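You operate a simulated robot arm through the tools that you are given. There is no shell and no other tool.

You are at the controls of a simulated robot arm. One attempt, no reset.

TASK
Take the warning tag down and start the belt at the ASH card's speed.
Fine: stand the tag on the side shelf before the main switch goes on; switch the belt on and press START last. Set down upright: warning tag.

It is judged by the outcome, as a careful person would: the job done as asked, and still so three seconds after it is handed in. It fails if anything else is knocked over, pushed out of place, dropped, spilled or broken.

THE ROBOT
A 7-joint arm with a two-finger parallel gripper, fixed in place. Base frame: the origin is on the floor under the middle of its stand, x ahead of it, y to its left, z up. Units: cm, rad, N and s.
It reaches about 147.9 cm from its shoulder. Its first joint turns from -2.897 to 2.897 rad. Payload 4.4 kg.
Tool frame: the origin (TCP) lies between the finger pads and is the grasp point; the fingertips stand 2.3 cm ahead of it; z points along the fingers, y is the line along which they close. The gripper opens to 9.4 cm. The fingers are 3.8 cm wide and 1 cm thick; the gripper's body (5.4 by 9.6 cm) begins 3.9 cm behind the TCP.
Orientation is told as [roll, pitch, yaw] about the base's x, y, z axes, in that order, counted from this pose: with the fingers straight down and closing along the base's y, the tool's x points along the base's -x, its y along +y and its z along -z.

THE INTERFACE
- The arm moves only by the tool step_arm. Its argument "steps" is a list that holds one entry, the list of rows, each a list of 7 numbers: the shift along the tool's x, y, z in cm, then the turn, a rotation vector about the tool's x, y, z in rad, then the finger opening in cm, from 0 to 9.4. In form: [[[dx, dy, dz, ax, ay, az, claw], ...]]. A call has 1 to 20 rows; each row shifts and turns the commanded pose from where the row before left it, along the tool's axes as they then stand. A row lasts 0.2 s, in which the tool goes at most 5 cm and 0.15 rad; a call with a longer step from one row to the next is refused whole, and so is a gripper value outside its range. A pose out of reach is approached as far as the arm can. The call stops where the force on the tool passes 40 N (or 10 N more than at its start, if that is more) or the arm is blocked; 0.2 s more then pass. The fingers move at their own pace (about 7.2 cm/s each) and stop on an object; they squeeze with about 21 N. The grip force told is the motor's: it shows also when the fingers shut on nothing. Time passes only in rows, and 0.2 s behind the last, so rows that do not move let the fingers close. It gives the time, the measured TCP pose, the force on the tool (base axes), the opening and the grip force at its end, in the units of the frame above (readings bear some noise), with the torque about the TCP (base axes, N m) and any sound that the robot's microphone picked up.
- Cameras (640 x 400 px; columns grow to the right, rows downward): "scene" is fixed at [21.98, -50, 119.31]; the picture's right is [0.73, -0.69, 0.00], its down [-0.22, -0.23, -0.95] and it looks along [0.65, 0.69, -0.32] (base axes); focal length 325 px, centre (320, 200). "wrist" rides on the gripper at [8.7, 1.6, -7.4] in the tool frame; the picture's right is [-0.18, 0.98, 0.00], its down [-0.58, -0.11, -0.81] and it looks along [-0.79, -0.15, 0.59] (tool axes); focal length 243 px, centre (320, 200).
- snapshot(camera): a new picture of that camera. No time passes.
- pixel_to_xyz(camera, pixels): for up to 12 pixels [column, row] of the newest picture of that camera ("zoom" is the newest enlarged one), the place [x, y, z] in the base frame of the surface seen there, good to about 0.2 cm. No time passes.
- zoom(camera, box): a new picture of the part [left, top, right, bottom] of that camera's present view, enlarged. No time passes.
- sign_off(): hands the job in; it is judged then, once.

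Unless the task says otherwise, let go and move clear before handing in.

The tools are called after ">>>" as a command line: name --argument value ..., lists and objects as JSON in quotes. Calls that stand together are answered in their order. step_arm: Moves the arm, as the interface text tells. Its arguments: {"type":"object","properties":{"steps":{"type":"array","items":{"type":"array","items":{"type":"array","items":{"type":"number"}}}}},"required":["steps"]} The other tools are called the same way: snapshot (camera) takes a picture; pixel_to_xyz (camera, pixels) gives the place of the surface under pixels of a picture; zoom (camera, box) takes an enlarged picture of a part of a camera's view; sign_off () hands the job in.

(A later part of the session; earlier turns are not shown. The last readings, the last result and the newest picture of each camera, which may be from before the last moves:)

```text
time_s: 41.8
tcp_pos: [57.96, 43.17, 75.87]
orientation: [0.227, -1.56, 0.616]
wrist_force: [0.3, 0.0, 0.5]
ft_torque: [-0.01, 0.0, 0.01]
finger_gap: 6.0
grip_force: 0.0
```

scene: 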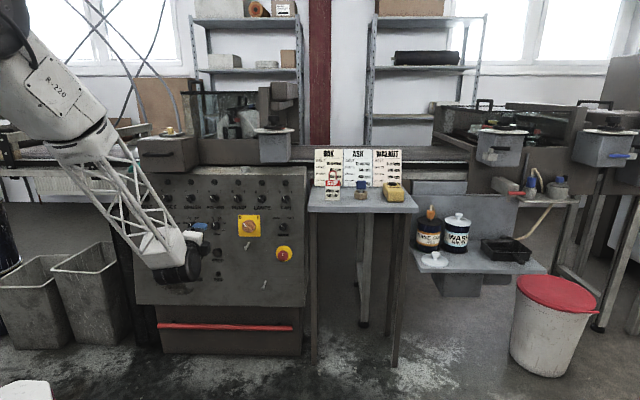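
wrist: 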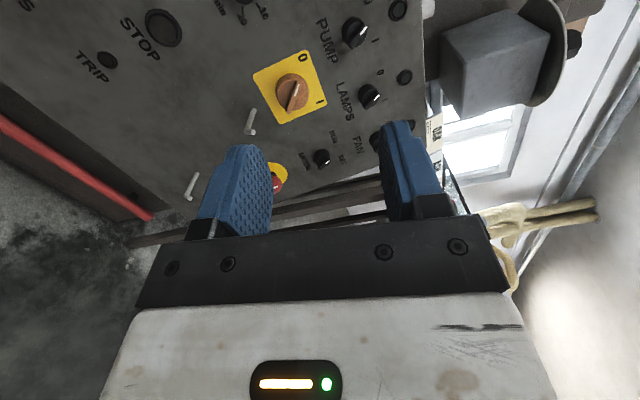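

The tool is now camera-below, with a 3.4° yaw error. I'll correct the yaw, tilt onto the panel's normal, and move left in front of the BELT dial.

>>> step_arm --steps '[[[0, 0, 0, 0.0587, 0, 0, 6], [0, 0, 0, 0, 0.085, 0, 6], [0, 0, 0, 0, 0.085, 0, 6], [0.3, 4, 1, 0, 0, 0, 6], [0.3, 4.2, 1, 0, 0, 0, 6], [0.3, 4.2, 1, 0, 0, 0, 6], [0.3, 4.2, 1, 0, 0, 0, 6], [0.3, 4.2, 1, 0, 0, 0, 6], [0.3, 4.2, 1, 0, 0, 0, 6], [0.3, 4.2, 1, 0, 0, 0, 6], [0.3, 4.2, 1, 0, 0, 0, 6], [0, 0, 0, 0, 0, 0, 6]]]'

>>> snapshot --camera "wrist"

>>> snapshot --camera "scene"

```text
time_s: 44.4
tcp_pos: [55.16, 50.96, 73.85]
orientation: [-0.054, -1.381, 0.986]
wrist_force: [-1.0, 0.4, -0.1]
ft_torque: [0.05, -0.03, -0.03]
finger_gap: 6.01
grip_force: 0.1
out of reach, approached as far as the arm can: row 1, 4, 5, 6, 7, 8, 9, 10, 11
```

```text
taken
```

wrist: 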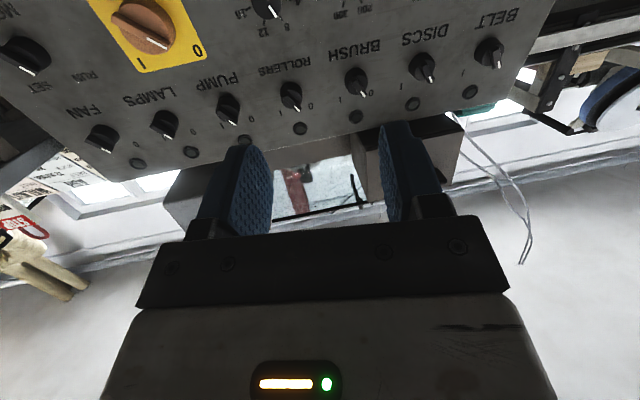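

```text
taken
```

scene: 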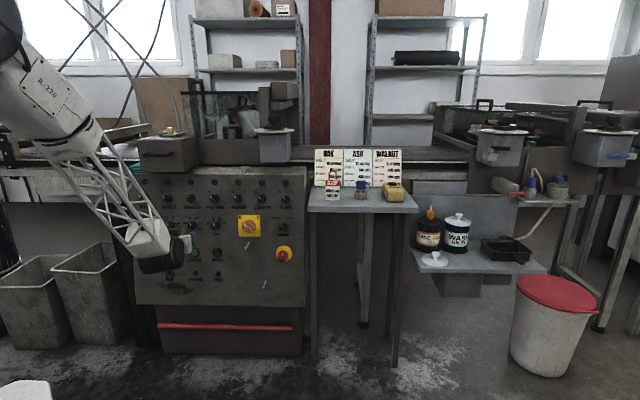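

The stop is at s≈3 in this roll too, so it isn't the roll but a wrist joint limit when the tool points close to the arm's own plane. The main switch, at s≈19, should be reachable on this side. I'll move there, straighten the tool onto the panel's normal, and look.

>>> step_arm --steps '[[[0.378, -4.145, 0.71, 0, 0, 0, 6], [0.378, -4.145, 0.71, 0, 0, 0, 6], [0.378, -4.145, 0.71, 0, 0, 0, 6], [0.378, -4.145, 0.71, 0, 0, 0, 6], [0, 0, 0, 0.144, 0.0015, 0.0276, 6], [0, 0, 0, 0, 0, 0, 6]]]'

>>> snapshot --camera "wrist"

```text
time_s: 45.8
tcp_pos: [69.74, 42.42, 71.89]
orientation: [-0.042, -1.389, 0.785]
wrist_force: [0.1, -0.6, -0.9]
ft_torque: [0.01, 0.0, -0.01]
finger_gap: 6.01
grip_force: 0.1
```

```text
taken
```

wrist: 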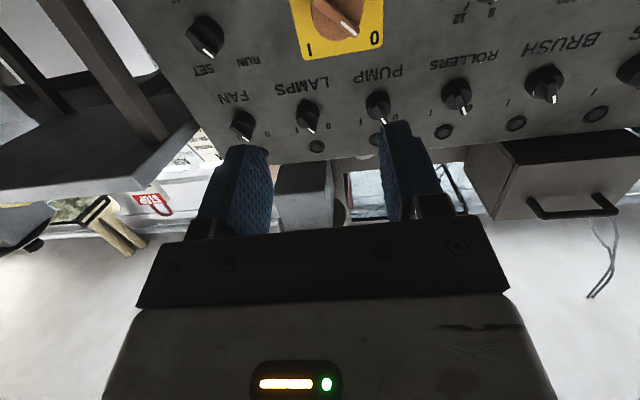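

The tool is at s≈19.3 with a small 2.5° yaw excess. I'll enlarge the main switch in the scene view and measure its bar.

>>> zoom --camera "scene" --box '[232, 212, 264, 232]'

>>> zoom --camera "wrist" --box '[280, 0, 400, 75]'

```text
16.00 times, centred on (248, 222) of scene
```

zoom: 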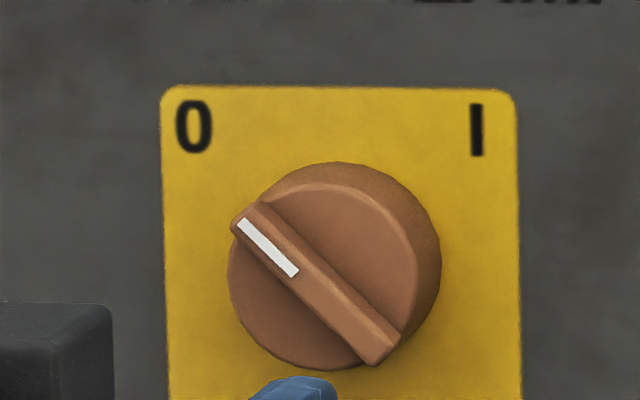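

```text
5.33 times, centred on (340, 38) of wrist
```

zoom: 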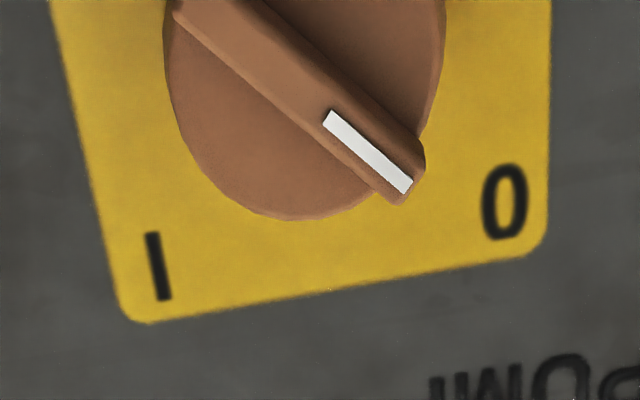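

>>> zoom --camera "scene" --box '[232, 212, 264, 232]'

>>> pixel_to_xyz --camera "zoom" --pixels '[[245, 222], [385, 340], [318, 282], [280, 250], [350, 312], [290, 320], [370, 235], [330, 200], [260, 290], [200, 200], [480, 250], [340, 130]]'

```text
16.00 times, centred on (248, 222) of scene
```

zoom: 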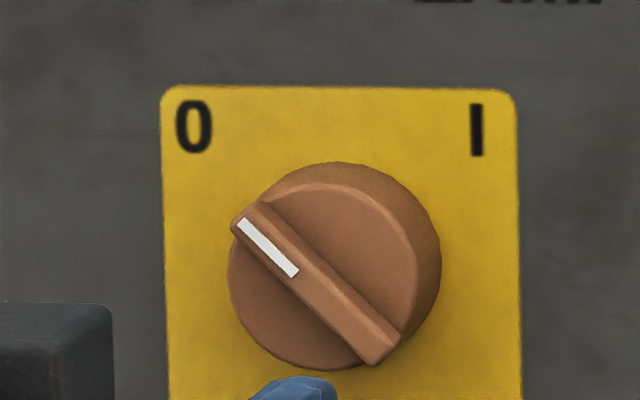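

```text
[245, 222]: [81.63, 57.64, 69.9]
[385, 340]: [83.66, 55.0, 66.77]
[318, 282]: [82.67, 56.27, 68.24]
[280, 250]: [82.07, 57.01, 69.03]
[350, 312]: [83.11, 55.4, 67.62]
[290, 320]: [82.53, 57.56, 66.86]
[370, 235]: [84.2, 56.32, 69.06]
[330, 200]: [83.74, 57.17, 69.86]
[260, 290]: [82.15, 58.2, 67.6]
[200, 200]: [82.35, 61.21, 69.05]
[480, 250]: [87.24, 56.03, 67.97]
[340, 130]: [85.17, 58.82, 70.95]
```

The bar is centred at s≈18.65, z≈68.3, its top 3 cm off the panel and at 45° toward 0. I'll fix the yaw, approach to 8 cm out, and roll by -45° so the fingers can close across the bar.

>>> step_arm --steps '[[[0, 0, 0, -0.0429, 0, -0.0079, 6], [0.04, 0.23, 3.3, 0, 0, 0, 6], [0.04, 0.23, 3.3, 0, 0, 0, 6], [0.04, 0.23, 3.28, 0, 0, 0, 6], [0, 0, 0, 0, 0, -0.131, 6], [0, 0, 0, 0, 0, -0.131, 6], [0, 0, 0, 0, 0, -0.131, 6], [0, 0, 0, 0, 0, -0.131, 6], [0, 0, 0, 0, 0, -0.131, 6], [0, 0, 0, 0, 0, -0.131, 6], [0, 0, 0, 0, 0, 0, 6]]]'

>>> snapshot --camera "wrist"

>>> zoom --camera "scene" --box '[170, 180, 330, 280]'

```text
time_s: 48.2
tcp_pos: [90.81, 46.5, 80.19]
orientation: [-1.137, -0.861, 2.159]
wrist_force: [0.8, 0.3, -0.5]
ft_torque: [0.02, 0.0, 0.0]
finger_gap: 6.0
grip_force: 0.0
out of reach, approached as far as the arm can: row 5, 6, 7, 8, 9, 10
```

```text
taken
```

wrist: 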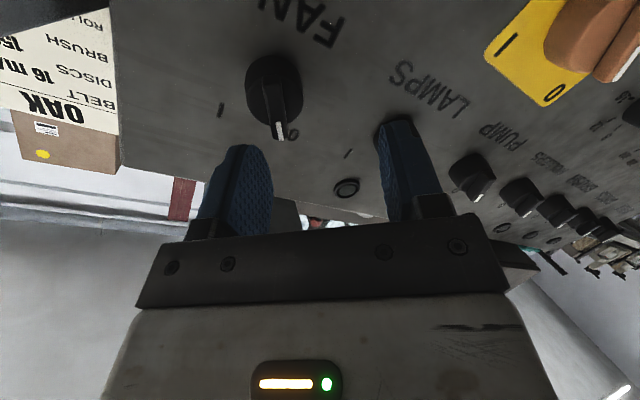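

```text
4.00 times, centred on (250, 230) of scene
```

zoom: 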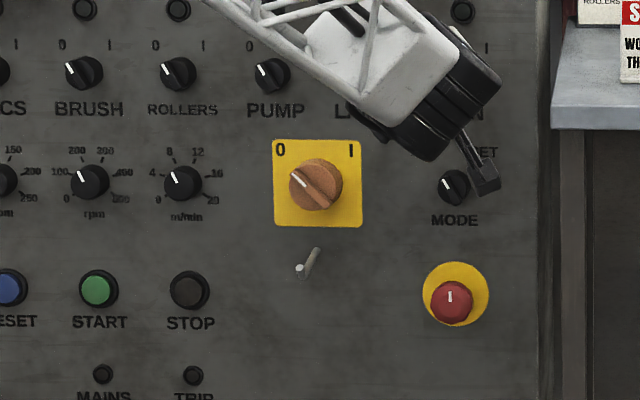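

The roll ran into the last joint's limit and the arm swung the hand over to s≈31, z≈80, near the FAN knob. FAN still points at 0 and the forces are nil. I'll back straight away from the panel before anything else.

>>> step_arm --steps '[[[0, 0, -1, 0, 0, 0, 6], [0, 0, -1, 0, 0, 0, 6]]]'

>>> snapshot --camera "wrist"

```text
time_s: 48.8
tcp_pos: [89.81, 44.9, 80.94]
orientation: [-1.129, -0.864, 2.157]
wrist_force: [0.9, 0.4, 0.9]
ft_torque: [-0.01, 0.0, -0.02]
finger_gap: 5.99
grip_force: 0.1
```

```text
taken
```

wrist: 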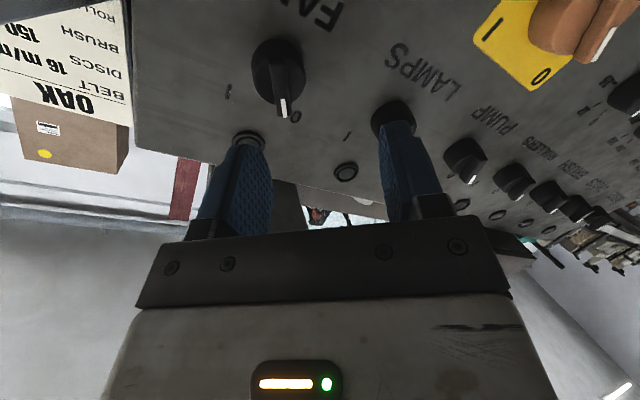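

It retreats cleanly as commanded. I'll keep backing out.

>>> step_arm --steps '[[[0, 0, -2, 0, 0, 0, 6], [0, 0, -3, 0, 0, 0, 6], [0, 0, -3, 0, 0, 0, 6], [0, 0, -3, 0, 0, 0, 6], [0, 0, -3, 0, 0, 0, 6], [0, 0, 0, 0, 0, 0, 6]]]'

>>> zoom --camera "scene" --box '[120, 165, 320, 290]'

```text
time_s: 50.2
tcp_pos: [82.3, 34.05, 85.61]
orientation: [-1.122, -0.866, 2.151]
wrist_force: [-0.8, 0.4, 0.1]
ft_torque: [0.03, 0.01, 0.02]
finger_gap: 5.99
grip_force: 0.0
out of reach, approached as far as the arm can: row 2, 3
```

```text
3.20 times, centred on (220, 228) of scene
```

zoom: 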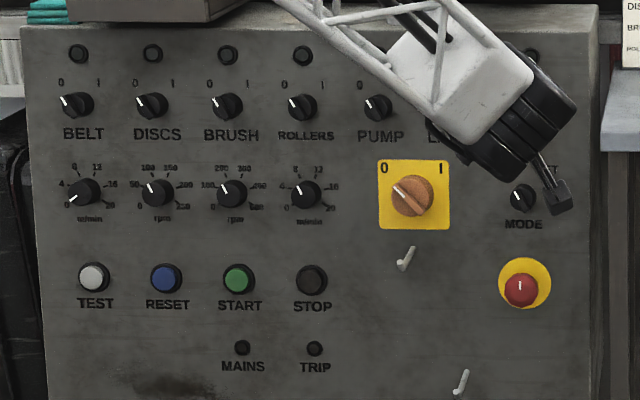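

The hand is now clear of the panel (depth 82) and all the knobs look unchanged. I'll unroll toward the camera-up roll, which has room on both sides.

>>> step_arm --steps '[[[0, 0, 0, 0, 0, 0.145, 6], [0, 0, 0, 0, 0, 0.145, 6], [0, 0, 0, 0, 0, 0.145, 6], [0, 0, 0, 0, 0, 0.145, 6], [0, 0, 0, 0, 0, 0.145, 6], [0, 0, 0, 0, 0, 0.145, 6], [0, 0, 0, 0, 0, 0.145, 6], [0, 0, 0, 0, 0, 0.145, 6], [0, 0, 0, 0, 0, 0.145, 6], [0, 0, 0, 0, 0, 0.145, 6], [0, 0, 0, 0, 0, 0.145, 6], [0, 0, 0, 0, 0, 0.145, 6], [0, 0, 0, 0, 0, 0.145, 6], [0, 0, 0, 0, 0, 0.145, 6], [0, 0, 0, 0, 0, 0.145, 6], [0, 0, 0, 0, 0, 0.145, 6], [0, 0, 0, 0, 0, 0.145, 6], [0, 0, 0, 0, 0, 0.145, 6], [0, 0, 0, 0, 0, 0.145, 6], [0, 0, 0, 0, 0, 0.145, 6]]]'

```text
time_s: 54.4
tcp_pos: [82.18, 34.16, 85.42]
orientation: [1.224, 0.642, -0.858]
wrist_force: [0.8, -0.1, -0.4]
ft_torque: [0.01, 0.02, -0.04]
finger_gap: 5.97
grip_force: 0.1
```

The roll is now about -52°. I'll align the tool onto the panel's normal, trim the roll to -45° to match the main switch's bar, and slide across in front of it while staying back.

>>> step_arm --steps '[[[0, 0, 0, -0.0798, -0.0253, 0, 6], [0, 0, 0, -0.0798, -0.0253, 0, 6], [0, 0, 0, 0, 0, 0.15, 6], [0.198, -4.138, 0, 0, 0, 0, 6], [0.198, -4.138, 0, 0, 0, 0, 6], [0.198, -4.138, 0, 0, 0, 0, 6], [0.198, -4.138, 0, 0, 0, 0, 6], [0.198, -4.138, 0, 0, 0, 0, 6], [0, 0, 0, 0, 0, 0, 6]]]'

>>> snapshot --camera "wrist"

```text
time_s: 56.4
tcp_pos: [69.6, 43.3, 71.72]
orientation: [1.317, 0.769, -0.962]
wrist_force: [-0.8, 0.5, -0.6]
ft_torque: [0.02, -0.01, -0.01]
finger_gap: 6.01
grip_force: 0.1
```

```text
taken
```

wrist: 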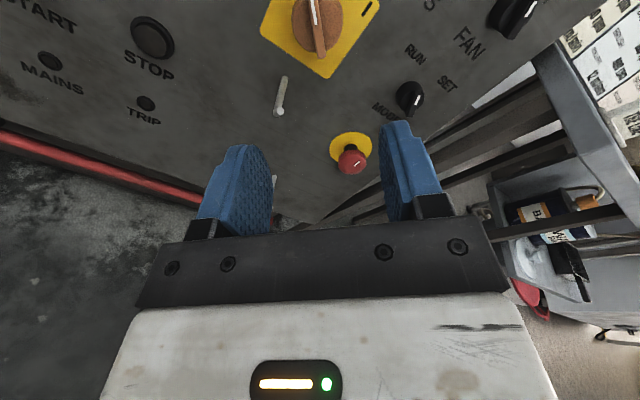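

The tool is exactly on the panel's normal with -45° roll and in line with the bar. I'll advance 9 cm first and check for reach problems.

>>> step_arm --steps '[[[0, 0, 2, 0, 0, 0, 4], [0, 0, 2.5, 0, 0, 0, 4], [0, 0, 2.5, 0, 0, 0, 4], [0, 0, 2, 0, 0, 0, 4], [0, 0, 0, 0, 0, 0, 4]]]'

>>> snapshot --camera "wrist"

```text
time_s: 57.6
tcp_pos: [76.03, 49.49, 70.02]
orientation: [1.319, 0.769, -0.963]
wrist_force: [0.1, -0.3, 0.6]
ft_torque: [0.03, 0.0, 0.0]
finger_gap: 3.98
grip_force: 0.0
```

```text
taken
```

wrist: 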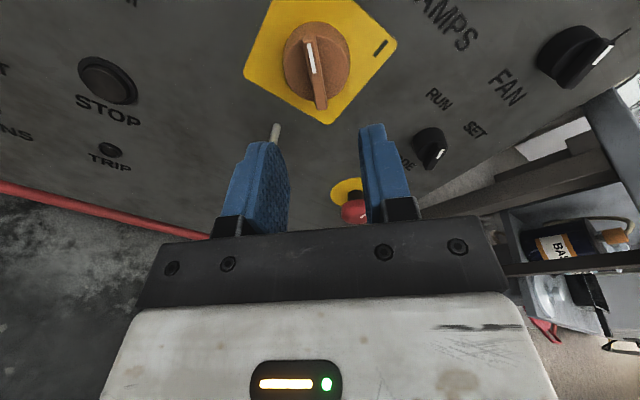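

On line, 8 cm out, no reach warning. I'll advance the remaining 8 cm slowly so the tips straddle the bar just short of the knob's face.

>>> step_arm --steps '[[[0.08, -0.08, 2, 0, 0, 0, 3.6], [0, 0, 2, 0, 0, 0, 3.6], [0, 0, 1.5, 0, 0, 0, 3.6], [0, 0, 1.0, 0, 0, 0, 3.6], [0, 0, 0.8, 0, 0, 0, 3.6], [0, 0, 0, 0, 0, 0, 3.6]]]'

>>> snapshot --camera "wrist"

>>> zoom --camera "scene" --box '[216, 205, 280, 245]'

```text
time_s: 59.0
tcp_pos: [80.84, 54.72, 68.77]
orientation: [1.317, 0.77, -0.964]
wrist_force: [-0.3, -1.1, -0.3]
ft_torque: [0.02, -0.01, -0.03]
finger_gap: 3.61
grip_force: 0.1
```

```text
taken
```

wrist: 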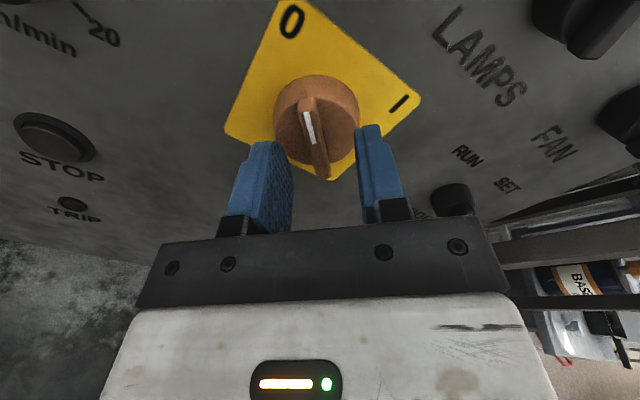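

```text
10.00 times, centred on (248, 225) of scene
```

zoom: 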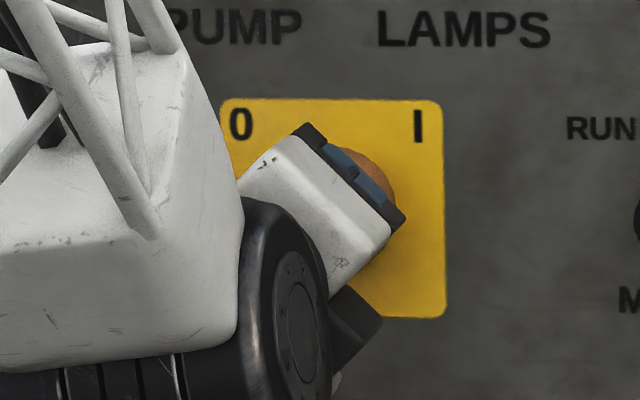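

The bar sits between the fingers. I'll measure the bar in this view to fine-tune centring before going the last 0.8 cm.

>>> pixel_to_xyz --camera "wrist" --pixels '[[308, 125], [304, 105], [316, 150], [322, 170], [290, 125], [340, 115], [330, 150], [270, 150], [288, 160], [362, 140], [375, 132], [258, 150]]'

>>> zoom --camera "wrist" --box '[220, 60, 420, 185]'

```text
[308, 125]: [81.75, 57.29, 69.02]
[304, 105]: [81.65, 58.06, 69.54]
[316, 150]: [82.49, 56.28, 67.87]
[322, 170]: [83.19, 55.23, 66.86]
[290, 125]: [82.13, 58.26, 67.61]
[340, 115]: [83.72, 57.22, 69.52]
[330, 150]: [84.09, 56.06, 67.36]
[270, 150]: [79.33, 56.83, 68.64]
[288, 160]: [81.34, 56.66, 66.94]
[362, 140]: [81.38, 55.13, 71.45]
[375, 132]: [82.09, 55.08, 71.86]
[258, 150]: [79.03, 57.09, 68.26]
```

```text
3.20 times, centred on (320, 122) of wrist
```

zoom: 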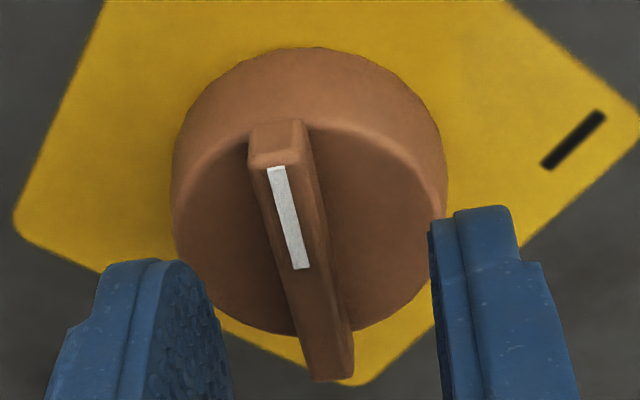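

The bar is centred within about 0.15 cm. The tips are 1.2 cm from the knob's face, so I'll advance 0.9 cm and close on the bar.

>>> step_arm --steps '[[[0, 0, 0.5, 0, 0, 0, 3.6], [0, 0, 0.4, 0, 0, 0, 3.6], [0, 0, 0, 0, 0, 0, 2.4], [0, 0, 0, 0, 0, 0, 1.6], [0, 0, 0, 0, 0, 0, 0.6], [0, 0, 0, 0, 0, 0, 0.4], [0, 0, 0, 0, 0, 0, 0.4]]]'

>>> snapshot --camera "wrist"

```text
time_s: 60.6
tcp_pos: [81.38, 55.35, 68.58]
orientation: [1.316, 0.769, -0.964]
wrist_force: [-17.0, 7.5, -8.7]
ft_torque: [-0.07, 0.19, 0.31]
finger_gap: 1.26
grip_force: 9.5
```

```text
taken
```

wrist: 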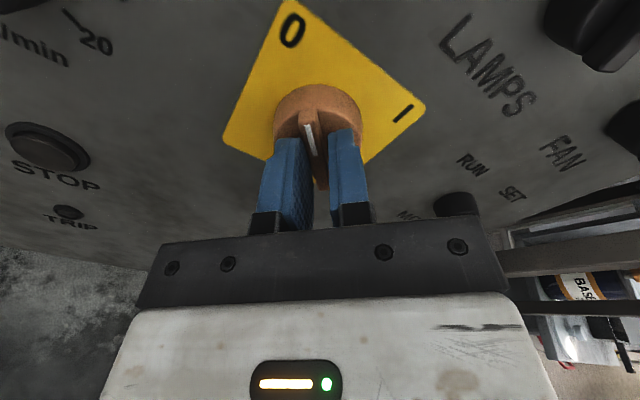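

The lower-left finger touched the bar first (≈19 N sideways), so the hand sits slightly off-centre. I'll shift 0.15 cm that way to balance the grip.

>>> step_arm --steps '[[[0, -0.1, 0, 0, 0, 0, 0.4], [0, -0.05, 0, 0, 0, 0, 0.4], [0, 0, 0, 0, 0, 0, 0.4]]]'

```text
time_s: 61.4
tcp_pos: [81.44, 55.41, 68.46]
orientation: [1.316, 0.769, -0.963]
wrist_force: [-16.8, 4.1, -8.9]
ft_torque: [-0.05, 0.2, 0.37]
finger_gap: 1.18
grip_force: 8.9
```

>>> step_arm --steps '[[[0, -0.1, 0, 0, 0, 0, 0.4], [0, -0.1, 0, 0, 0, 0, 0.4], [0, 0, 0, 0, 0, 0, 0.4]]]'

>>> zoom --camera "wrist" --box '[240, 75, 400, 175]'

```text
time_s: 62.2
tcp_pos: [81.35, 55.37, 68.34]
orientation: [1.316, 0.769, -0.963]
wrist_force: [-7.2, 3.7, -4.6]
ft_torque: [-0.02, 0.08, 0.15]
finger_gap: 0.9
grip_force: 44.7
```

```text
4.00 times, centred on (320, 125) of wrist
```

zoom: 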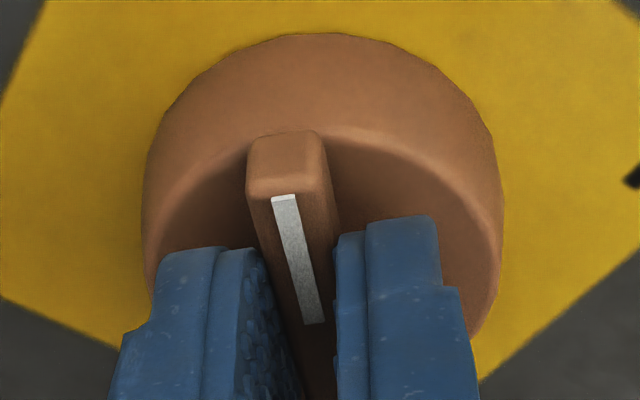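

Both fingers now hold the bar (gap 0.9). I'll turn it clockwise in small steps, the first half now.

>>> step_arm --steps '[[[0, 0, 0, 0, 0, 0.1, 0.4], [0, 0, 0, 0, 0, 0.1, 0.4], [0, 0, 0, 0, 0, 0.1, 0.4], [0, 0, 0, 0, 0, 0.1, 0.4], [0, 0, 0, 0, 0, 0.1, 0.4], [0, 0, 0, 0, 0, 0.1, 0.4], [0, 0, 0, 0, 0, 0, 0.4]]]'

>>> snapshot --camera "wrist"

```text
time_s: 63.8
tcp_pos: [81.35, 55.35, 68.4]
orientation: [0.786, 1.314, -1.553]
wrist_force: [27.1, -8.7, 4.2]
ft_torque: [-0.69, 0.5, -0.62]
finger_gap: 0.88
grip_force: 45.0
```

```text
taken
```

wrist: 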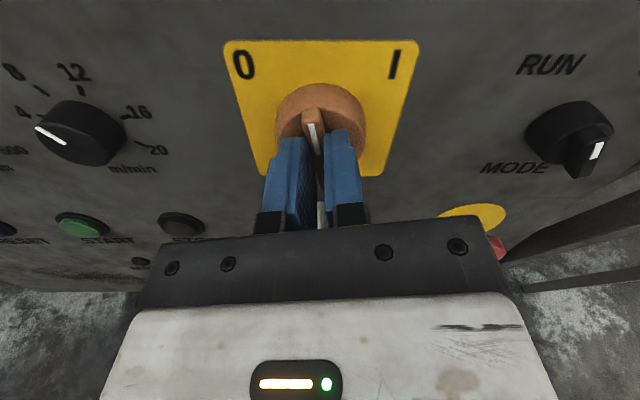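

The bar is turning (now nearly upright), but there's 25 N of sideways load toward +y, so my turning centre is slightly off the knob's axis. I'll shift a little to relieve it, and check the MODE knob in the scene view.

>>> step_arm --steps '[[[0, 0.1, 0, 0, 0, 0, 0.4], [0, 0.1, 0, 0, 0, 0, 0.4], [0, 0, 0, 0, 0, 0, 0.4]]]'

>>> zoom --camera "scene" --box '[220, 175, 300, 225]'

```text
time_s: 64.6
tcp_pos: [81.43, 55.36, 68.52]
orientation: [0.794, 1.313, -1.547]
wrist_force: [31.3, 20.8, 0.6]
ft_torque: [0.11, -0.19, -0.13]
finger_gap: 0.9
grip_force: 45.1
```

```text
8.00 times, centred on (260, 200) of scene
```

zoom: 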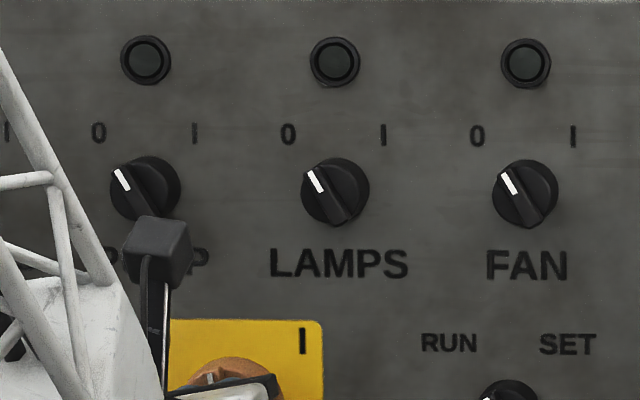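

The sideways load fell to about 7 N, but there's now about 36 N along the panel's normal. All the nearby knobs (LAMPS, FAN, MODE) are still where they were. I'll relieve the normal load with a small inward move.

>>> step_arm --steps '[[[0, 0, 0.1, 0, 0, 0, 0.4], [0, 0, 0, 0, 0, 0, 0.4]]]'

```text
time_s: 65.2
tcp_pos: [81.5, 55.33, 68.46]
orientation: [0.789, 1.312, -1.551]
wrist_force: [-18.9, -7.5, 29.7]
ft_torque: [0.43, -0.42, 0.14]
finger_gap: 0.91
grip_force: 45.3
```

The coupling is very stiff: 0.1 cm changes the load by about 60 N. I'll loosen the fingers slightly so they act as a wrench with some slack, which takes the load off.

>>> step_arm --steps '[[[0, 0, 0, 0, 0, 0, 1.3], [0, 0, 0, 0, 0, 0, 1.3], [0, 0, 0, 0, 0, 0, 1.3]]]'

>>> snapshot --camera "wrist"

>>> zoom --camera "wrist" --box '[240, 75, 400, 175]'

```text
time_s: 66.0
tcp_pos: [81.51, 55.25, 68.28]
orientation: [0.786, 1.311, -1.554]
wrist_force: [0.4, 0.4, 0.5]
ft_torque: [0.02, 0.04, 0.04]
finger_gap: 1.3
grip_force: 0.1
```

```text
taken
```

wrist: 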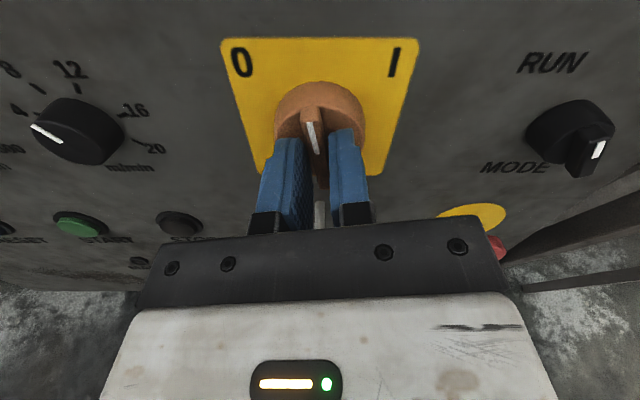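

```text
4.00 times, centred on (320, 125) of wrist
```

zoom: 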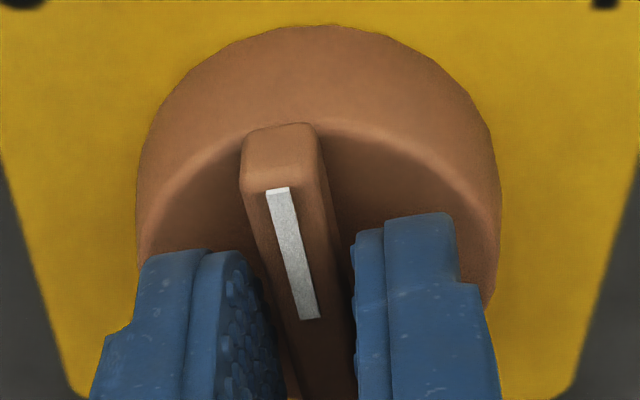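

The loads are gone and the bar stays at about -10°. I'll continue turning clockwise with the loose wrench grip.

>>> step_arm --steps '[[[0, 0, 0, 0, 0, 0.1, 1.3], [0, 0, 0, 0, 0, 0.1, 1.3], [0, 0, 0, 0, 0, 0.1, 1.3], [0, 0, 0, 0, 0, 0.1, 1.3], [0, 0, 0, 0, 0, 0.1, 1.3], [0, 0, 0, 0, 0, 0, 1.3]]]'

>>> snapshot --camera "wrist"

```text
time_s: 67.4
tcp_pos: [81.38, 55.3, 68.29]
orientation: [-1.04, 1.208, 2.859]
wrist_force: [0.2, 0.1, -0.2]
ft_torque: [0.01, 0.01, -0.02]
finger_gap: 1.28
grip_force: 0.1
```

```text
taken
```

wrist: 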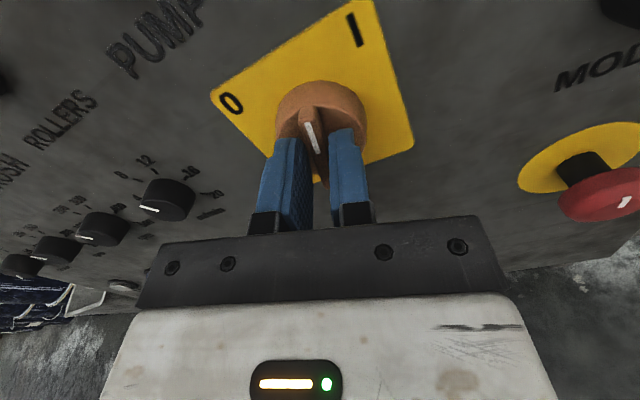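

The bar turns along with almost no force. I'll continue to about +47°.

>>> step_arm --steps '[[[0, 0, 0, 0, 0, 0.1, 1.3], [0, 0, 0, 0, 0, 0.1, 1.3], [0, 0, 0, 0, 0, 0.1, 1.3], [0, 0, 0, 0, 0, 0.1, 1.3], [0, 0, 0, 0, 0, 0.1, 1.3], [0, 0, 0, 0, 0, 0, 1.3]]]'

>>> snapshot --camera "wrist"

>>> zoom --camera "scene" --box '[120, 165, 320, 290]'

```text
time_s: 68.8
tcp_pos: [81.49, 55.35, 68.44]
orientation: [-1.326, 0.74, 2.524]
wrist_force: [-0.2, 0.6, -0.2]
ft_torque: [0.03, 0.02, 0.0]
finger_gap: 1.29
grip_force: 0.1
```

```text
taken
```

wrist: 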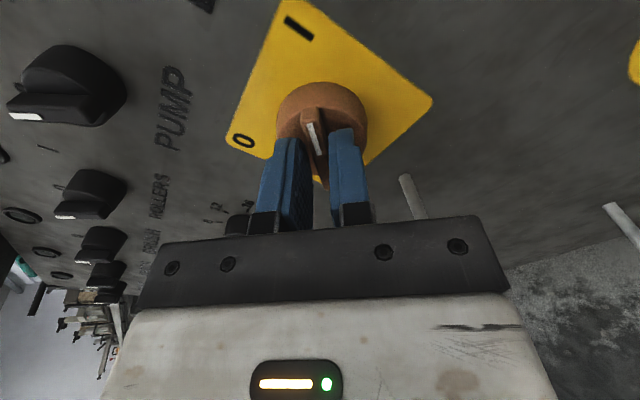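

```text
3.20 times, centred on (220, 228) of scene
```

zoom: 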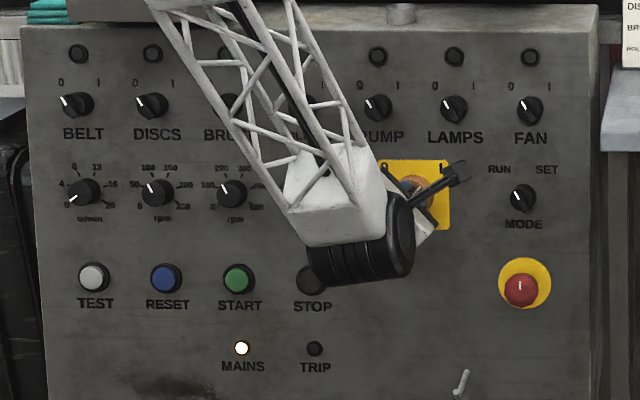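

The MAINS lamp at (241,348) is lit and TRIP is dark, so the main switch is on. I'll turn slightly further to make sure it's fully seated at I, then open and back off.

>>> step_arm --steps '[[[0, 0, 0, 0, 0, 0.05, 1.3], [0, 0, 0, 0, 0, 0.03, 1.3], [0, 0, 0, 0, 0, 0, 1.3]]]'

>>> zoom --camera "wrist" --box '[220, 0, 440, 137]'

```text
time_s: 69.6
tcp_pos: [81.38, 55.28, 68.32]
orientation: [-1.341, 0.662, 2.501]
wrist_force: [2.5, -2.0, -1.8]
ft_torque: [-0.05, -0.09, -0.05]
finger_gap: 1.47
grip_force: 2.1
```

```text
2.91 times, centred on (330, 68) of wrist
```

zoom: 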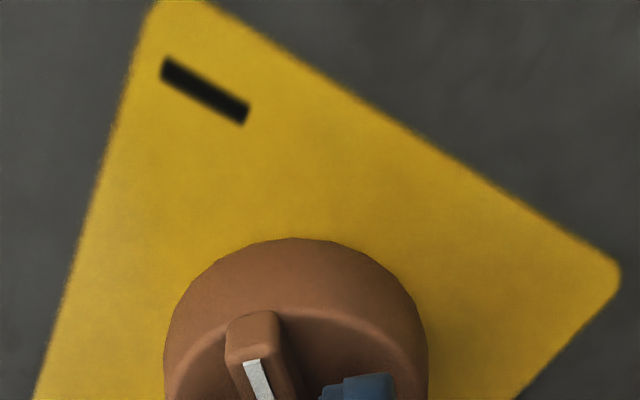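

The bar is at its stop (the fingers are being spread to 1.47). I'll ease back, open, and retreat along the normal.

>>> step_arm --steps '[[[0, 0, 0, 0, 0, -0.06, 2.0], [0, 0, 0, 0, 0, 0, 3.0], [0, 0, -0.8, 0, 0, 0, 3.0], [0, 0, -1.5, 0, 0, 0, 3.0], [0, 0, -3, 0, 0, 0, 3.0], [0, 0, -3, 0, 0, 0, 3.0], [0, 0, -4, 0, 0, 0, 3.0], [0, 0, -4, 0, 0, 0, 3.0], [0, 0, -4, 0, 0, 0, 3.0], [0, 0, 0, 0, 0, 0, 3.0]]]'

>>> zoom --camera "scene" --box '[120, 165, 320, 290]'

```text
time_s: 71.8
tcp_pos: [67.3, 40.93, 72.12]
orientation: [-1.328, 0.722, 2.519]
wrist_force: [-0.1, -0.2, 0.5]
ft_torque: [0.0, -0.03, -0.01]
finger_gap: 3.01
grip_force: 0.1
```

```text
3.20 times, centred on (220, 228) of scene
```

zoom: 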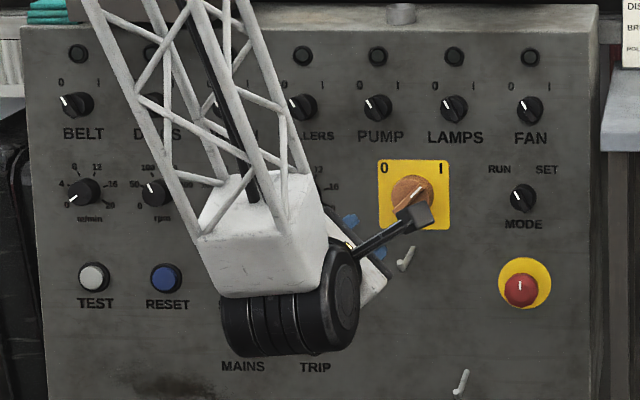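

The main switch points at I with MAINS on. To reach the left side I must re-pose the wrist: first roll back and raise the hand well clear of the panel.

>>> step_arm --steps '[[[0, 0, 0, 0, 0, -0.137, 3], [0, 0, 0, 0, 0, -0.137, 3], [0, 0, 0, 0, 0, -0.137, 3], [0, 0, 0, 0, 0, -0.137, 3], [0, 0, 0, 0, 0, -0.137, 3], [0, 0, 0, 0, 0, -0.137, 3], [4.38, 0.62, -1.05, 0, 0, 0, 3], [4.38, 0.62, -1.05, 0, 0, 0, 3], [4.38, 0.62, -1.05, 0, 0, 0, 3], [4.38, 0.62, -1.05, 0, 0, 0, 3], [4.38, 0.62, -1.05, 0, 0, 0, 3], [4.38, 0.62, -1.05, 0, 0, 0, 3], [4.38, 0.62, -1.05, 0, 0, 0, 3], [4.38, 0.62, -1.05, 0, 0, 0, 3], [0, 0, 0, 0, 0, 0, 3]]]'

>>> zoom --camera "scene" --box '[120, 165, 320, 290]'

```text
time_s: 75.0
tcp_pos: [69.55, 36.0, 108.15]
orientation: [-0.072, 1.39, -2.428]
wrist_force: [-0.1, 0.2, 0.2]
ft_torque: [0.01, -0.01, -0.01]
finger_gap: 3.02
grip_force: 0.0
```

```text
3.20 times, centred on (220, 228) of scene
```

zoom: 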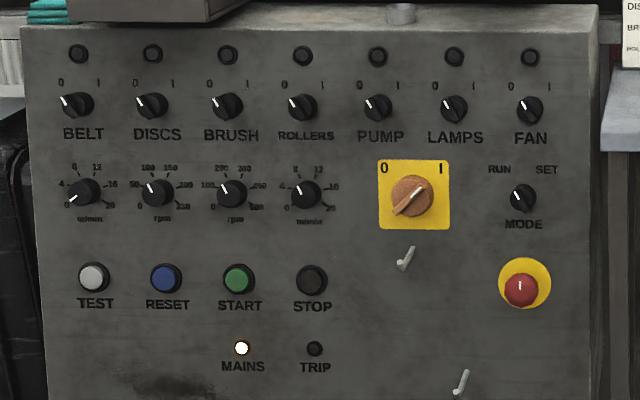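

The main switch points to I, MAINS is lit, and every other control is unchanged. Now I'll pitch the tool down.

>>> step_arm --steps '[[[0, 0, 0, 0, -0.139, 0, 3], [0, 0, 0, 0, -0.139, 0, 3], [0, 0, 0, 0, -0.139, 0, 3], [0, 0, 0, 0, -0.139, 0, 3], [0, 0, 0, 0, -0.139, 0, 3], [0, 0, 0, 0, -0.139, 0, 3], [0, 0, 0, 0, -0.139, 0, 3], [0, 0, 0, 0, -0.139, 0, 3], [0, 0, 0, 0, -0.139, 0, 3], [0, 0, 0, 0, -0.139, 0, 3], [0, 0, 0, 0, 0, 0, 3]]]'

>>> snapshot --camera "scene"

```text
time_s: 77.4
tcp_pos: [69.88, 36.03, 107.76]
orientation: [-0.014, 0.0, -2.358]
wrist_force: [-0.3, 0.1, 0.4]
ft_torque: [0.03, 0.0, 0.0]
finger_gap: 3.0
grip_force: 0.0
```

```text
taken
```

scene: 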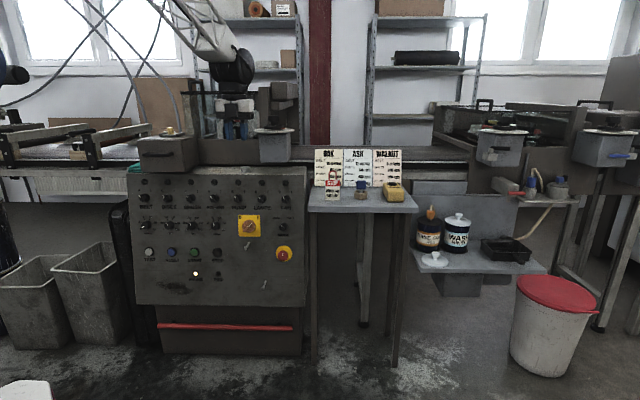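

Tool is down again, and MAINS is visibly lit at (195,273). I'll unwind the yaw the other way so that the wrist can re-pose on its other side.

>>> step_arm --steps '[[[0, 0, 0, 0, 0, -0.1484, 3], [0, 0, 0, 0, 0, -0.1484, 3], [0, 0, 0, 0, 0, -0.1484, 3], [0, 0, 0, 0, 0, -0.1484, 3], [0, 0, 0, 0, 0, -0.1484, 3], [0, 0, 0, 0, 0, -0.1484, 3], [0, 0, 0, 0, 0, -0.1484, 3], [0, 0, 0, 0, 0, -0.1484, 3], [0, 0, 0, 0, 0, -0.1484, 3], [0, 0, 0, 0, 0, -0.1484, 3], [0, 0, 0, 0, 0, -0.1484, 3], [0, 0, 0, 0, 0, -0.1484, 3], [0, 0, 0, 0, 0, -0.1484, 3], [0, 0, 0, 0, 0, -0.1484, 3], [0, 0, 0, 0, 0, -0.1484, 3], [0, 0, 0, 0, 0, -0.1484, 3], [0, 0, 0, 0, 0, -0.1484, 3], [0, 0, 0, 0, 0, -0.1484, 3], [0, 0, 0, 0, 0, -0.1484, 3], [0, 0, 0, 0, 0, -0.1484, 3]]]'

```text
time_s: 81.6
tcp_pos: [69.78, 35.95, 107.87]
orientation: [0.011, 0.002, 0.61]
wrist_force: [0.2, 0.3, -0.1]
ft_torque: [-0.01, -0.01, 0.03]
finger_gap: 2.97
grip_force: 0.1
```

Yaw is now 0.61. I'll carry the hand to the left at this height, then turn the yaw further.

>>> step_arm --steps '[[[0.77, 4.45, 0, 0, 0, 0, 3], [0.77, 4.45, 0, 0, 0, 0, 3], [0.77, 4.45, 0, 0, 0, 0, 3], [0.77, 4.45, 0, 0, 0, 0, 3], [0.77, 4.45, 0, 0, 0, 0, 3], [0.77, 4.45, 0, 0, 0, 0, 3], [0.77, 4.45, 0, 0, 0, 0, 3], [0.77, 4.45, 0, 0, 0, 0, 3], [0.77, 4.45, 0, 0, 0, 0, 3], [0.77, 4.45, 0, 0, 0, 0, 3], [0, 0, 0, 0, 0, -0.1484, 3], [0, 0, 0, 0, 0, -0.1484, 3], [0, 0, 0, 0, 0, -0.1484, 3], [0, 0, 0, 0, 0, -0.1484, 3], [0, 0, 0, 0, 0, -0.1484, 3], [0, 0, 0, 0, 0, -0.1484, 3], [0, 0, 0, 0, 0, -0.1484, 3], [0, 0, 0, 0, 0, -0.1484, 3], [0, 0, 0, 0, 0, -0.1484, 3], [0, 0, 0, 0, 0, -0.1484, 3]]]'

>>> snapshot --camera "scene"

>>> snapshot --camera "wrist"

```text
time_s: 85.8
tcp_pos: [37.99, 67.99, 108.58]
orientation: [0.002, -0.012, 2.095]
wrist_force: [0.5, -0.8, 1.2]
ft_torque: [0.04, -0.01, 0.0]
finger_gap: 2.99
grip_force: 0.0
```

```text
taken
```

scene: 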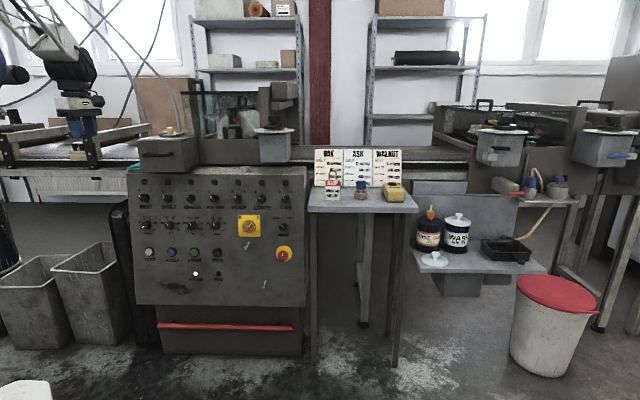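

```text
taken
```

wrist: 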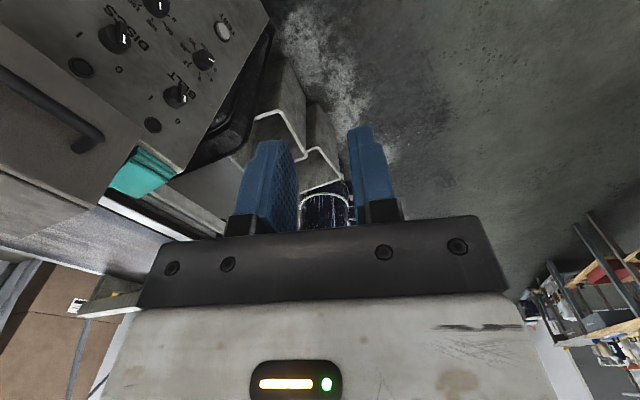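

The hand is at (38,68,108.6), tool down, with yaw 120°. Now I'll pitch toward the panel in two stages and watch for reach warnings.

>>> step_arm --steps '[[[0, 0, 0, 0.1343, -0.036, 0, 3], [0, 0, 0, 0.1343, -0.036, 0, 3], [0, 0, 0, 0.1343, -0.036, 0, 3], [0, 0, 0, 0.1343, -0.036, 0, 3], [0, 0, 0, 0.1343, -0.036, 0, 3], [0, 0, 0, 0, 0, 0, 3]]]'

```text
time_s: 87.2
tcp_pos: [38.04, 67.99, 108.62]
orientation: [-0.679, -0.181, 2.152]
wrist_force: [0.3, -0.1, 0.6]
ft_torque: [-0.01, -0.02, -0.01]
finger_gap: 2.99
grip_force: 0.1
```

>>> step_arm --steps '[[[0, 0, 0, 0.1343, -0.036, 0, 3], [0, 0, 0, 0.1343, -0.036, 0, 3], [0, 0, 0, 0.1343, -0.036, 0, 3], [0, 0, 0, 0.1343, -0.036, 0, 3], [0, 0, 0, 0.1343, -0.036, 0, 3], [0, 0, 0, 0, 0, 0, 3]]]'

>>> snapshot --camera "scene"

>>> snapshot --camera "wrist"

```text
time_s: 88.6
tcp_pos: [38.04, 68.04, 108.57]
orientation: [-1.385, -0.273, 2.305]
wrist_force: [-0.3, -0.4, -0.1]
ft_torque: [0.01, -0.01, -0.04]
finger_gap: 3.0
grip_force: 0.1
```

```text
taken
```

scene: 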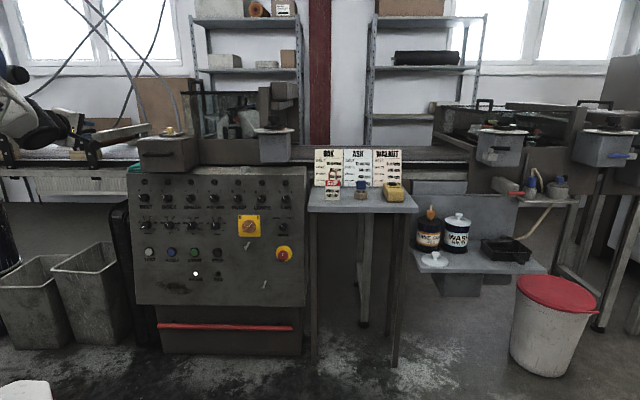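

```text
taken
```

wrist: 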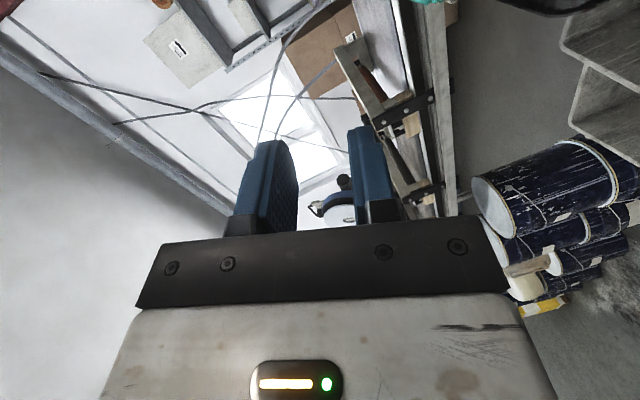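

The tool now faces the panel on the other wrist side with no warnings. I'll lower it in front of the BELT dial, keeping about 20 cm away from the panel.

>>> step_arm --steps '[[[0.991, 4.324, 1.39, 0, 0, 0, 5], [0.991, 4.324, 1.39, 0, 0, 0, 5], [0.991, 4.324, 1.39, 0, 0, 0, 5], [0.991, 4.324, 1.39, 0, 0, 0, 5], [0, 0, 0, 0, 0, 0, 5]]]'

```text
time_s: 89.8
tcp_pos: [39.02, 70.25, 90.04]
orientation: [-1.382, -0.27, 2.306]
wrist_force: [-1.0, -0.2, -0.7]
ft_torque: [0.03, 0.01, 0.01]
finger_gap: 5.02
grip_force: 0.1
```

>>> step_arm --steps '[[[0.991, 4.324, 1.39, 0, 0, 0, 5], [0.991, 4.324, 1.39, 0, 0, 0, 5], [0.991, 4.324, 1.39, 0, 0, 0, 5], [0.991, 4.324, 1.39, 0, 0, 0, 5], [0, 0, 0, 0, 0, 0, 5]]]'

>>> snapshot --camera "scene"

>>> snapshot --camera "wrist"

```text
time_s: 91.0
tcp_pos: [39.84, 72.83, 71.68]
orientation: [-1.382, -0.272, 2.305]
wrist_force: [-0.1, -0.1, -1.1]
ft_torque: [0.0, 0.02, 0.02]
finger_gap: 5.0
grip_force: 0.0
```

```text
taken
```

scene: 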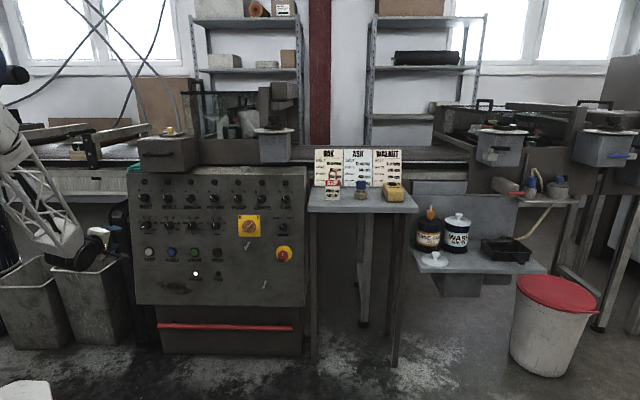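

```text
taken
```

wrist: 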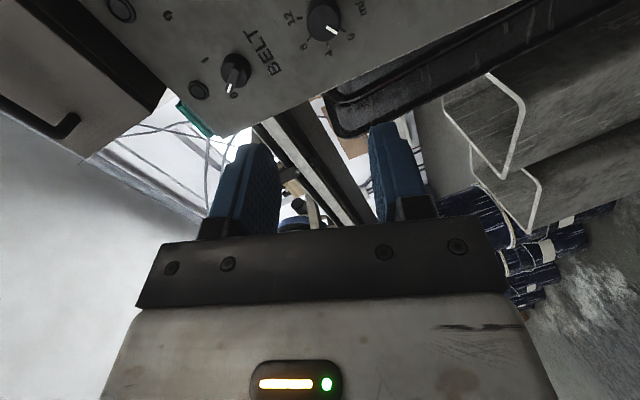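

Reached: 20 cm out from the BELT dial with no warnings. I'll roll back toward camera-up to see the dial well and to prepare the turning range.

>>> step_arm --steps '[[[0, 0, 0, 0, 0, -0.142, 5], [0, 0, 0, 0, 0, -0.142, 5], [0, 0, 0, 0, 0, -0.142, 5], [0, 0, 0, 0, 0, -0.142, 5], [0, 0, 0, 0, 0, -0.142, 5], [0, 0, 0, 0, 0, -0.142, 5], [0, 0, 0, 0, 0, -0.142, 5], [0, 0, 0, 0, 0, -0.142, 5], [0, 0, 0, 0, 0, -0.142, 5], [0, 0, 0, 0, 0, -0.142, 5], [0, 0, 0, 0, 0, -0.142, 5], [0, 0, 0, 0, 0, -0.142, 5], [0, 0, 0, 0, 0, -0.142, 5], [0, 0, 0, 0, 0, 0, 5]]]'

>>> snapshot --camera "wrist"

```text
time_s: 94.0
tcp_pos: [40.1, 72.38, 71.85]
orientation: [0.013, 1.391, -2.342]
wrist_force: [1.3, 0.1, 0.0]
ft_torque: [0.02, 0.0, 0.01]
finger_gap: 5.01
grip_force: 0.1
```

```text
taken
```

wrist: 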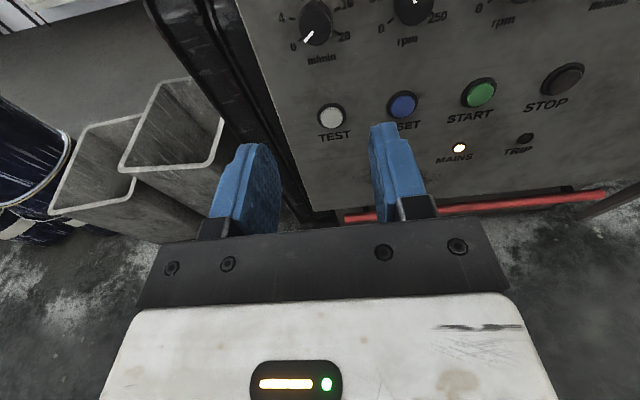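

No warnings at roll 0. I'll roll on to about -60°, still at the safe distance, to check that the range is free.

>>> step_arm --steps '[[[0, 0, 0, 0, 0, -0.149, 5], [0, 0, 0, 0, 0, -0.149, 5], [0, 0, 0, 0, 0, -0.149, 5], [0, 0, 0, 0, 0, -0.149, 5], [0, 0, 0, 0, 0, -0.149, 5], [0, 0, 0, 0, 0, -0.149, 5], [0, 0, 0, 0, 0, -0.149, 5], [0, 0, 0, 0, 0, 0, 5]]]'

>>> zoom --camera "scene" --box '[136, 205, 168, 225]'

>>> pixel_to_xyz --camera "zoom" --pixels '[[200, 180], [320, 200], [300, 250], [340, 160], [260, 200], [350, 220], [240, 160], [200, 300], [450, 300]]'

```text
time_s: 95.8
tcp_pos: [40.11, 72.46, 71.68]
orientation: [1.364, 0.515, -0.889]
wrist_force: [0.0, 0.4, 0.1]
ft_torque: [-0.02, -0.04, -0.04]
finger_gap: 4.99
grip_force: 0.1
```

```text
16.00 times, centred on (152, 215) of scene
```

zoom: 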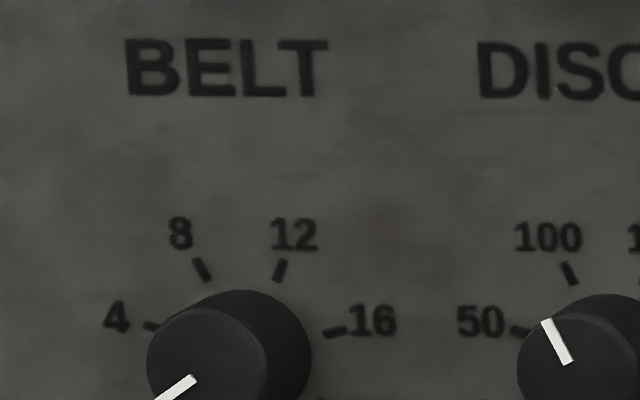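

```text
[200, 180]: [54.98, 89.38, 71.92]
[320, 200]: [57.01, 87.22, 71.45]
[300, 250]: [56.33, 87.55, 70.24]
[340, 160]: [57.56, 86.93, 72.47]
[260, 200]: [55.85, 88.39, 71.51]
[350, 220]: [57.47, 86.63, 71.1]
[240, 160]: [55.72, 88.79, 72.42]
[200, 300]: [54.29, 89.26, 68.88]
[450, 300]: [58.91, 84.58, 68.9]
```

The full roll range is available. I'll centre a close-up on the BELT dial and measure its face and rim.

>>> zoom --camera "scene" --box '[129, 215, 161, 235]'

>>> pixel_to_xyz --camera "zoom" --pixels '[[310, 215], [270, 215], [345, 215], [310, 170], [310, 260], [420, 200], [400, 260], [330, 260], [290, 180], [335, 180]]'

```text
16.00 times, centred on (145, 225) of scene
```

zoom: 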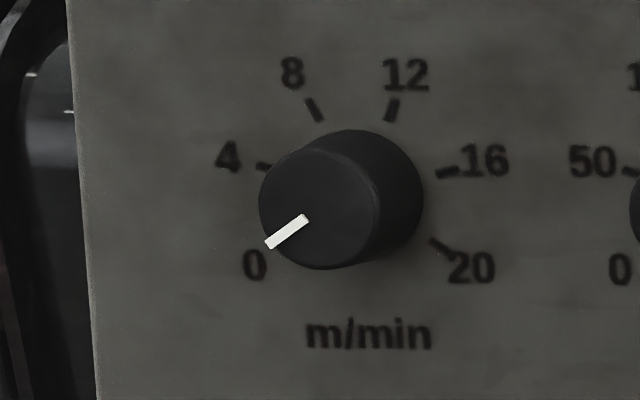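

```text
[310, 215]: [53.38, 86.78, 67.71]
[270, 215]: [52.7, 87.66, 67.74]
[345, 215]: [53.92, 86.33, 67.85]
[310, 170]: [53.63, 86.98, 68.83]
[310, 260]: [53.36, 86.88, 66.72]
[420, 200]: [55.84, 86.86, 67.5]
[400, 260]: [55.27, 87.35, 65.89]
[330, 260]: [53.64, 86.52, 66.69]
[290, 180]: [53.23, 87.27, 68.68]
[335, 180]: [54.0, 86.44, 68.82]
```

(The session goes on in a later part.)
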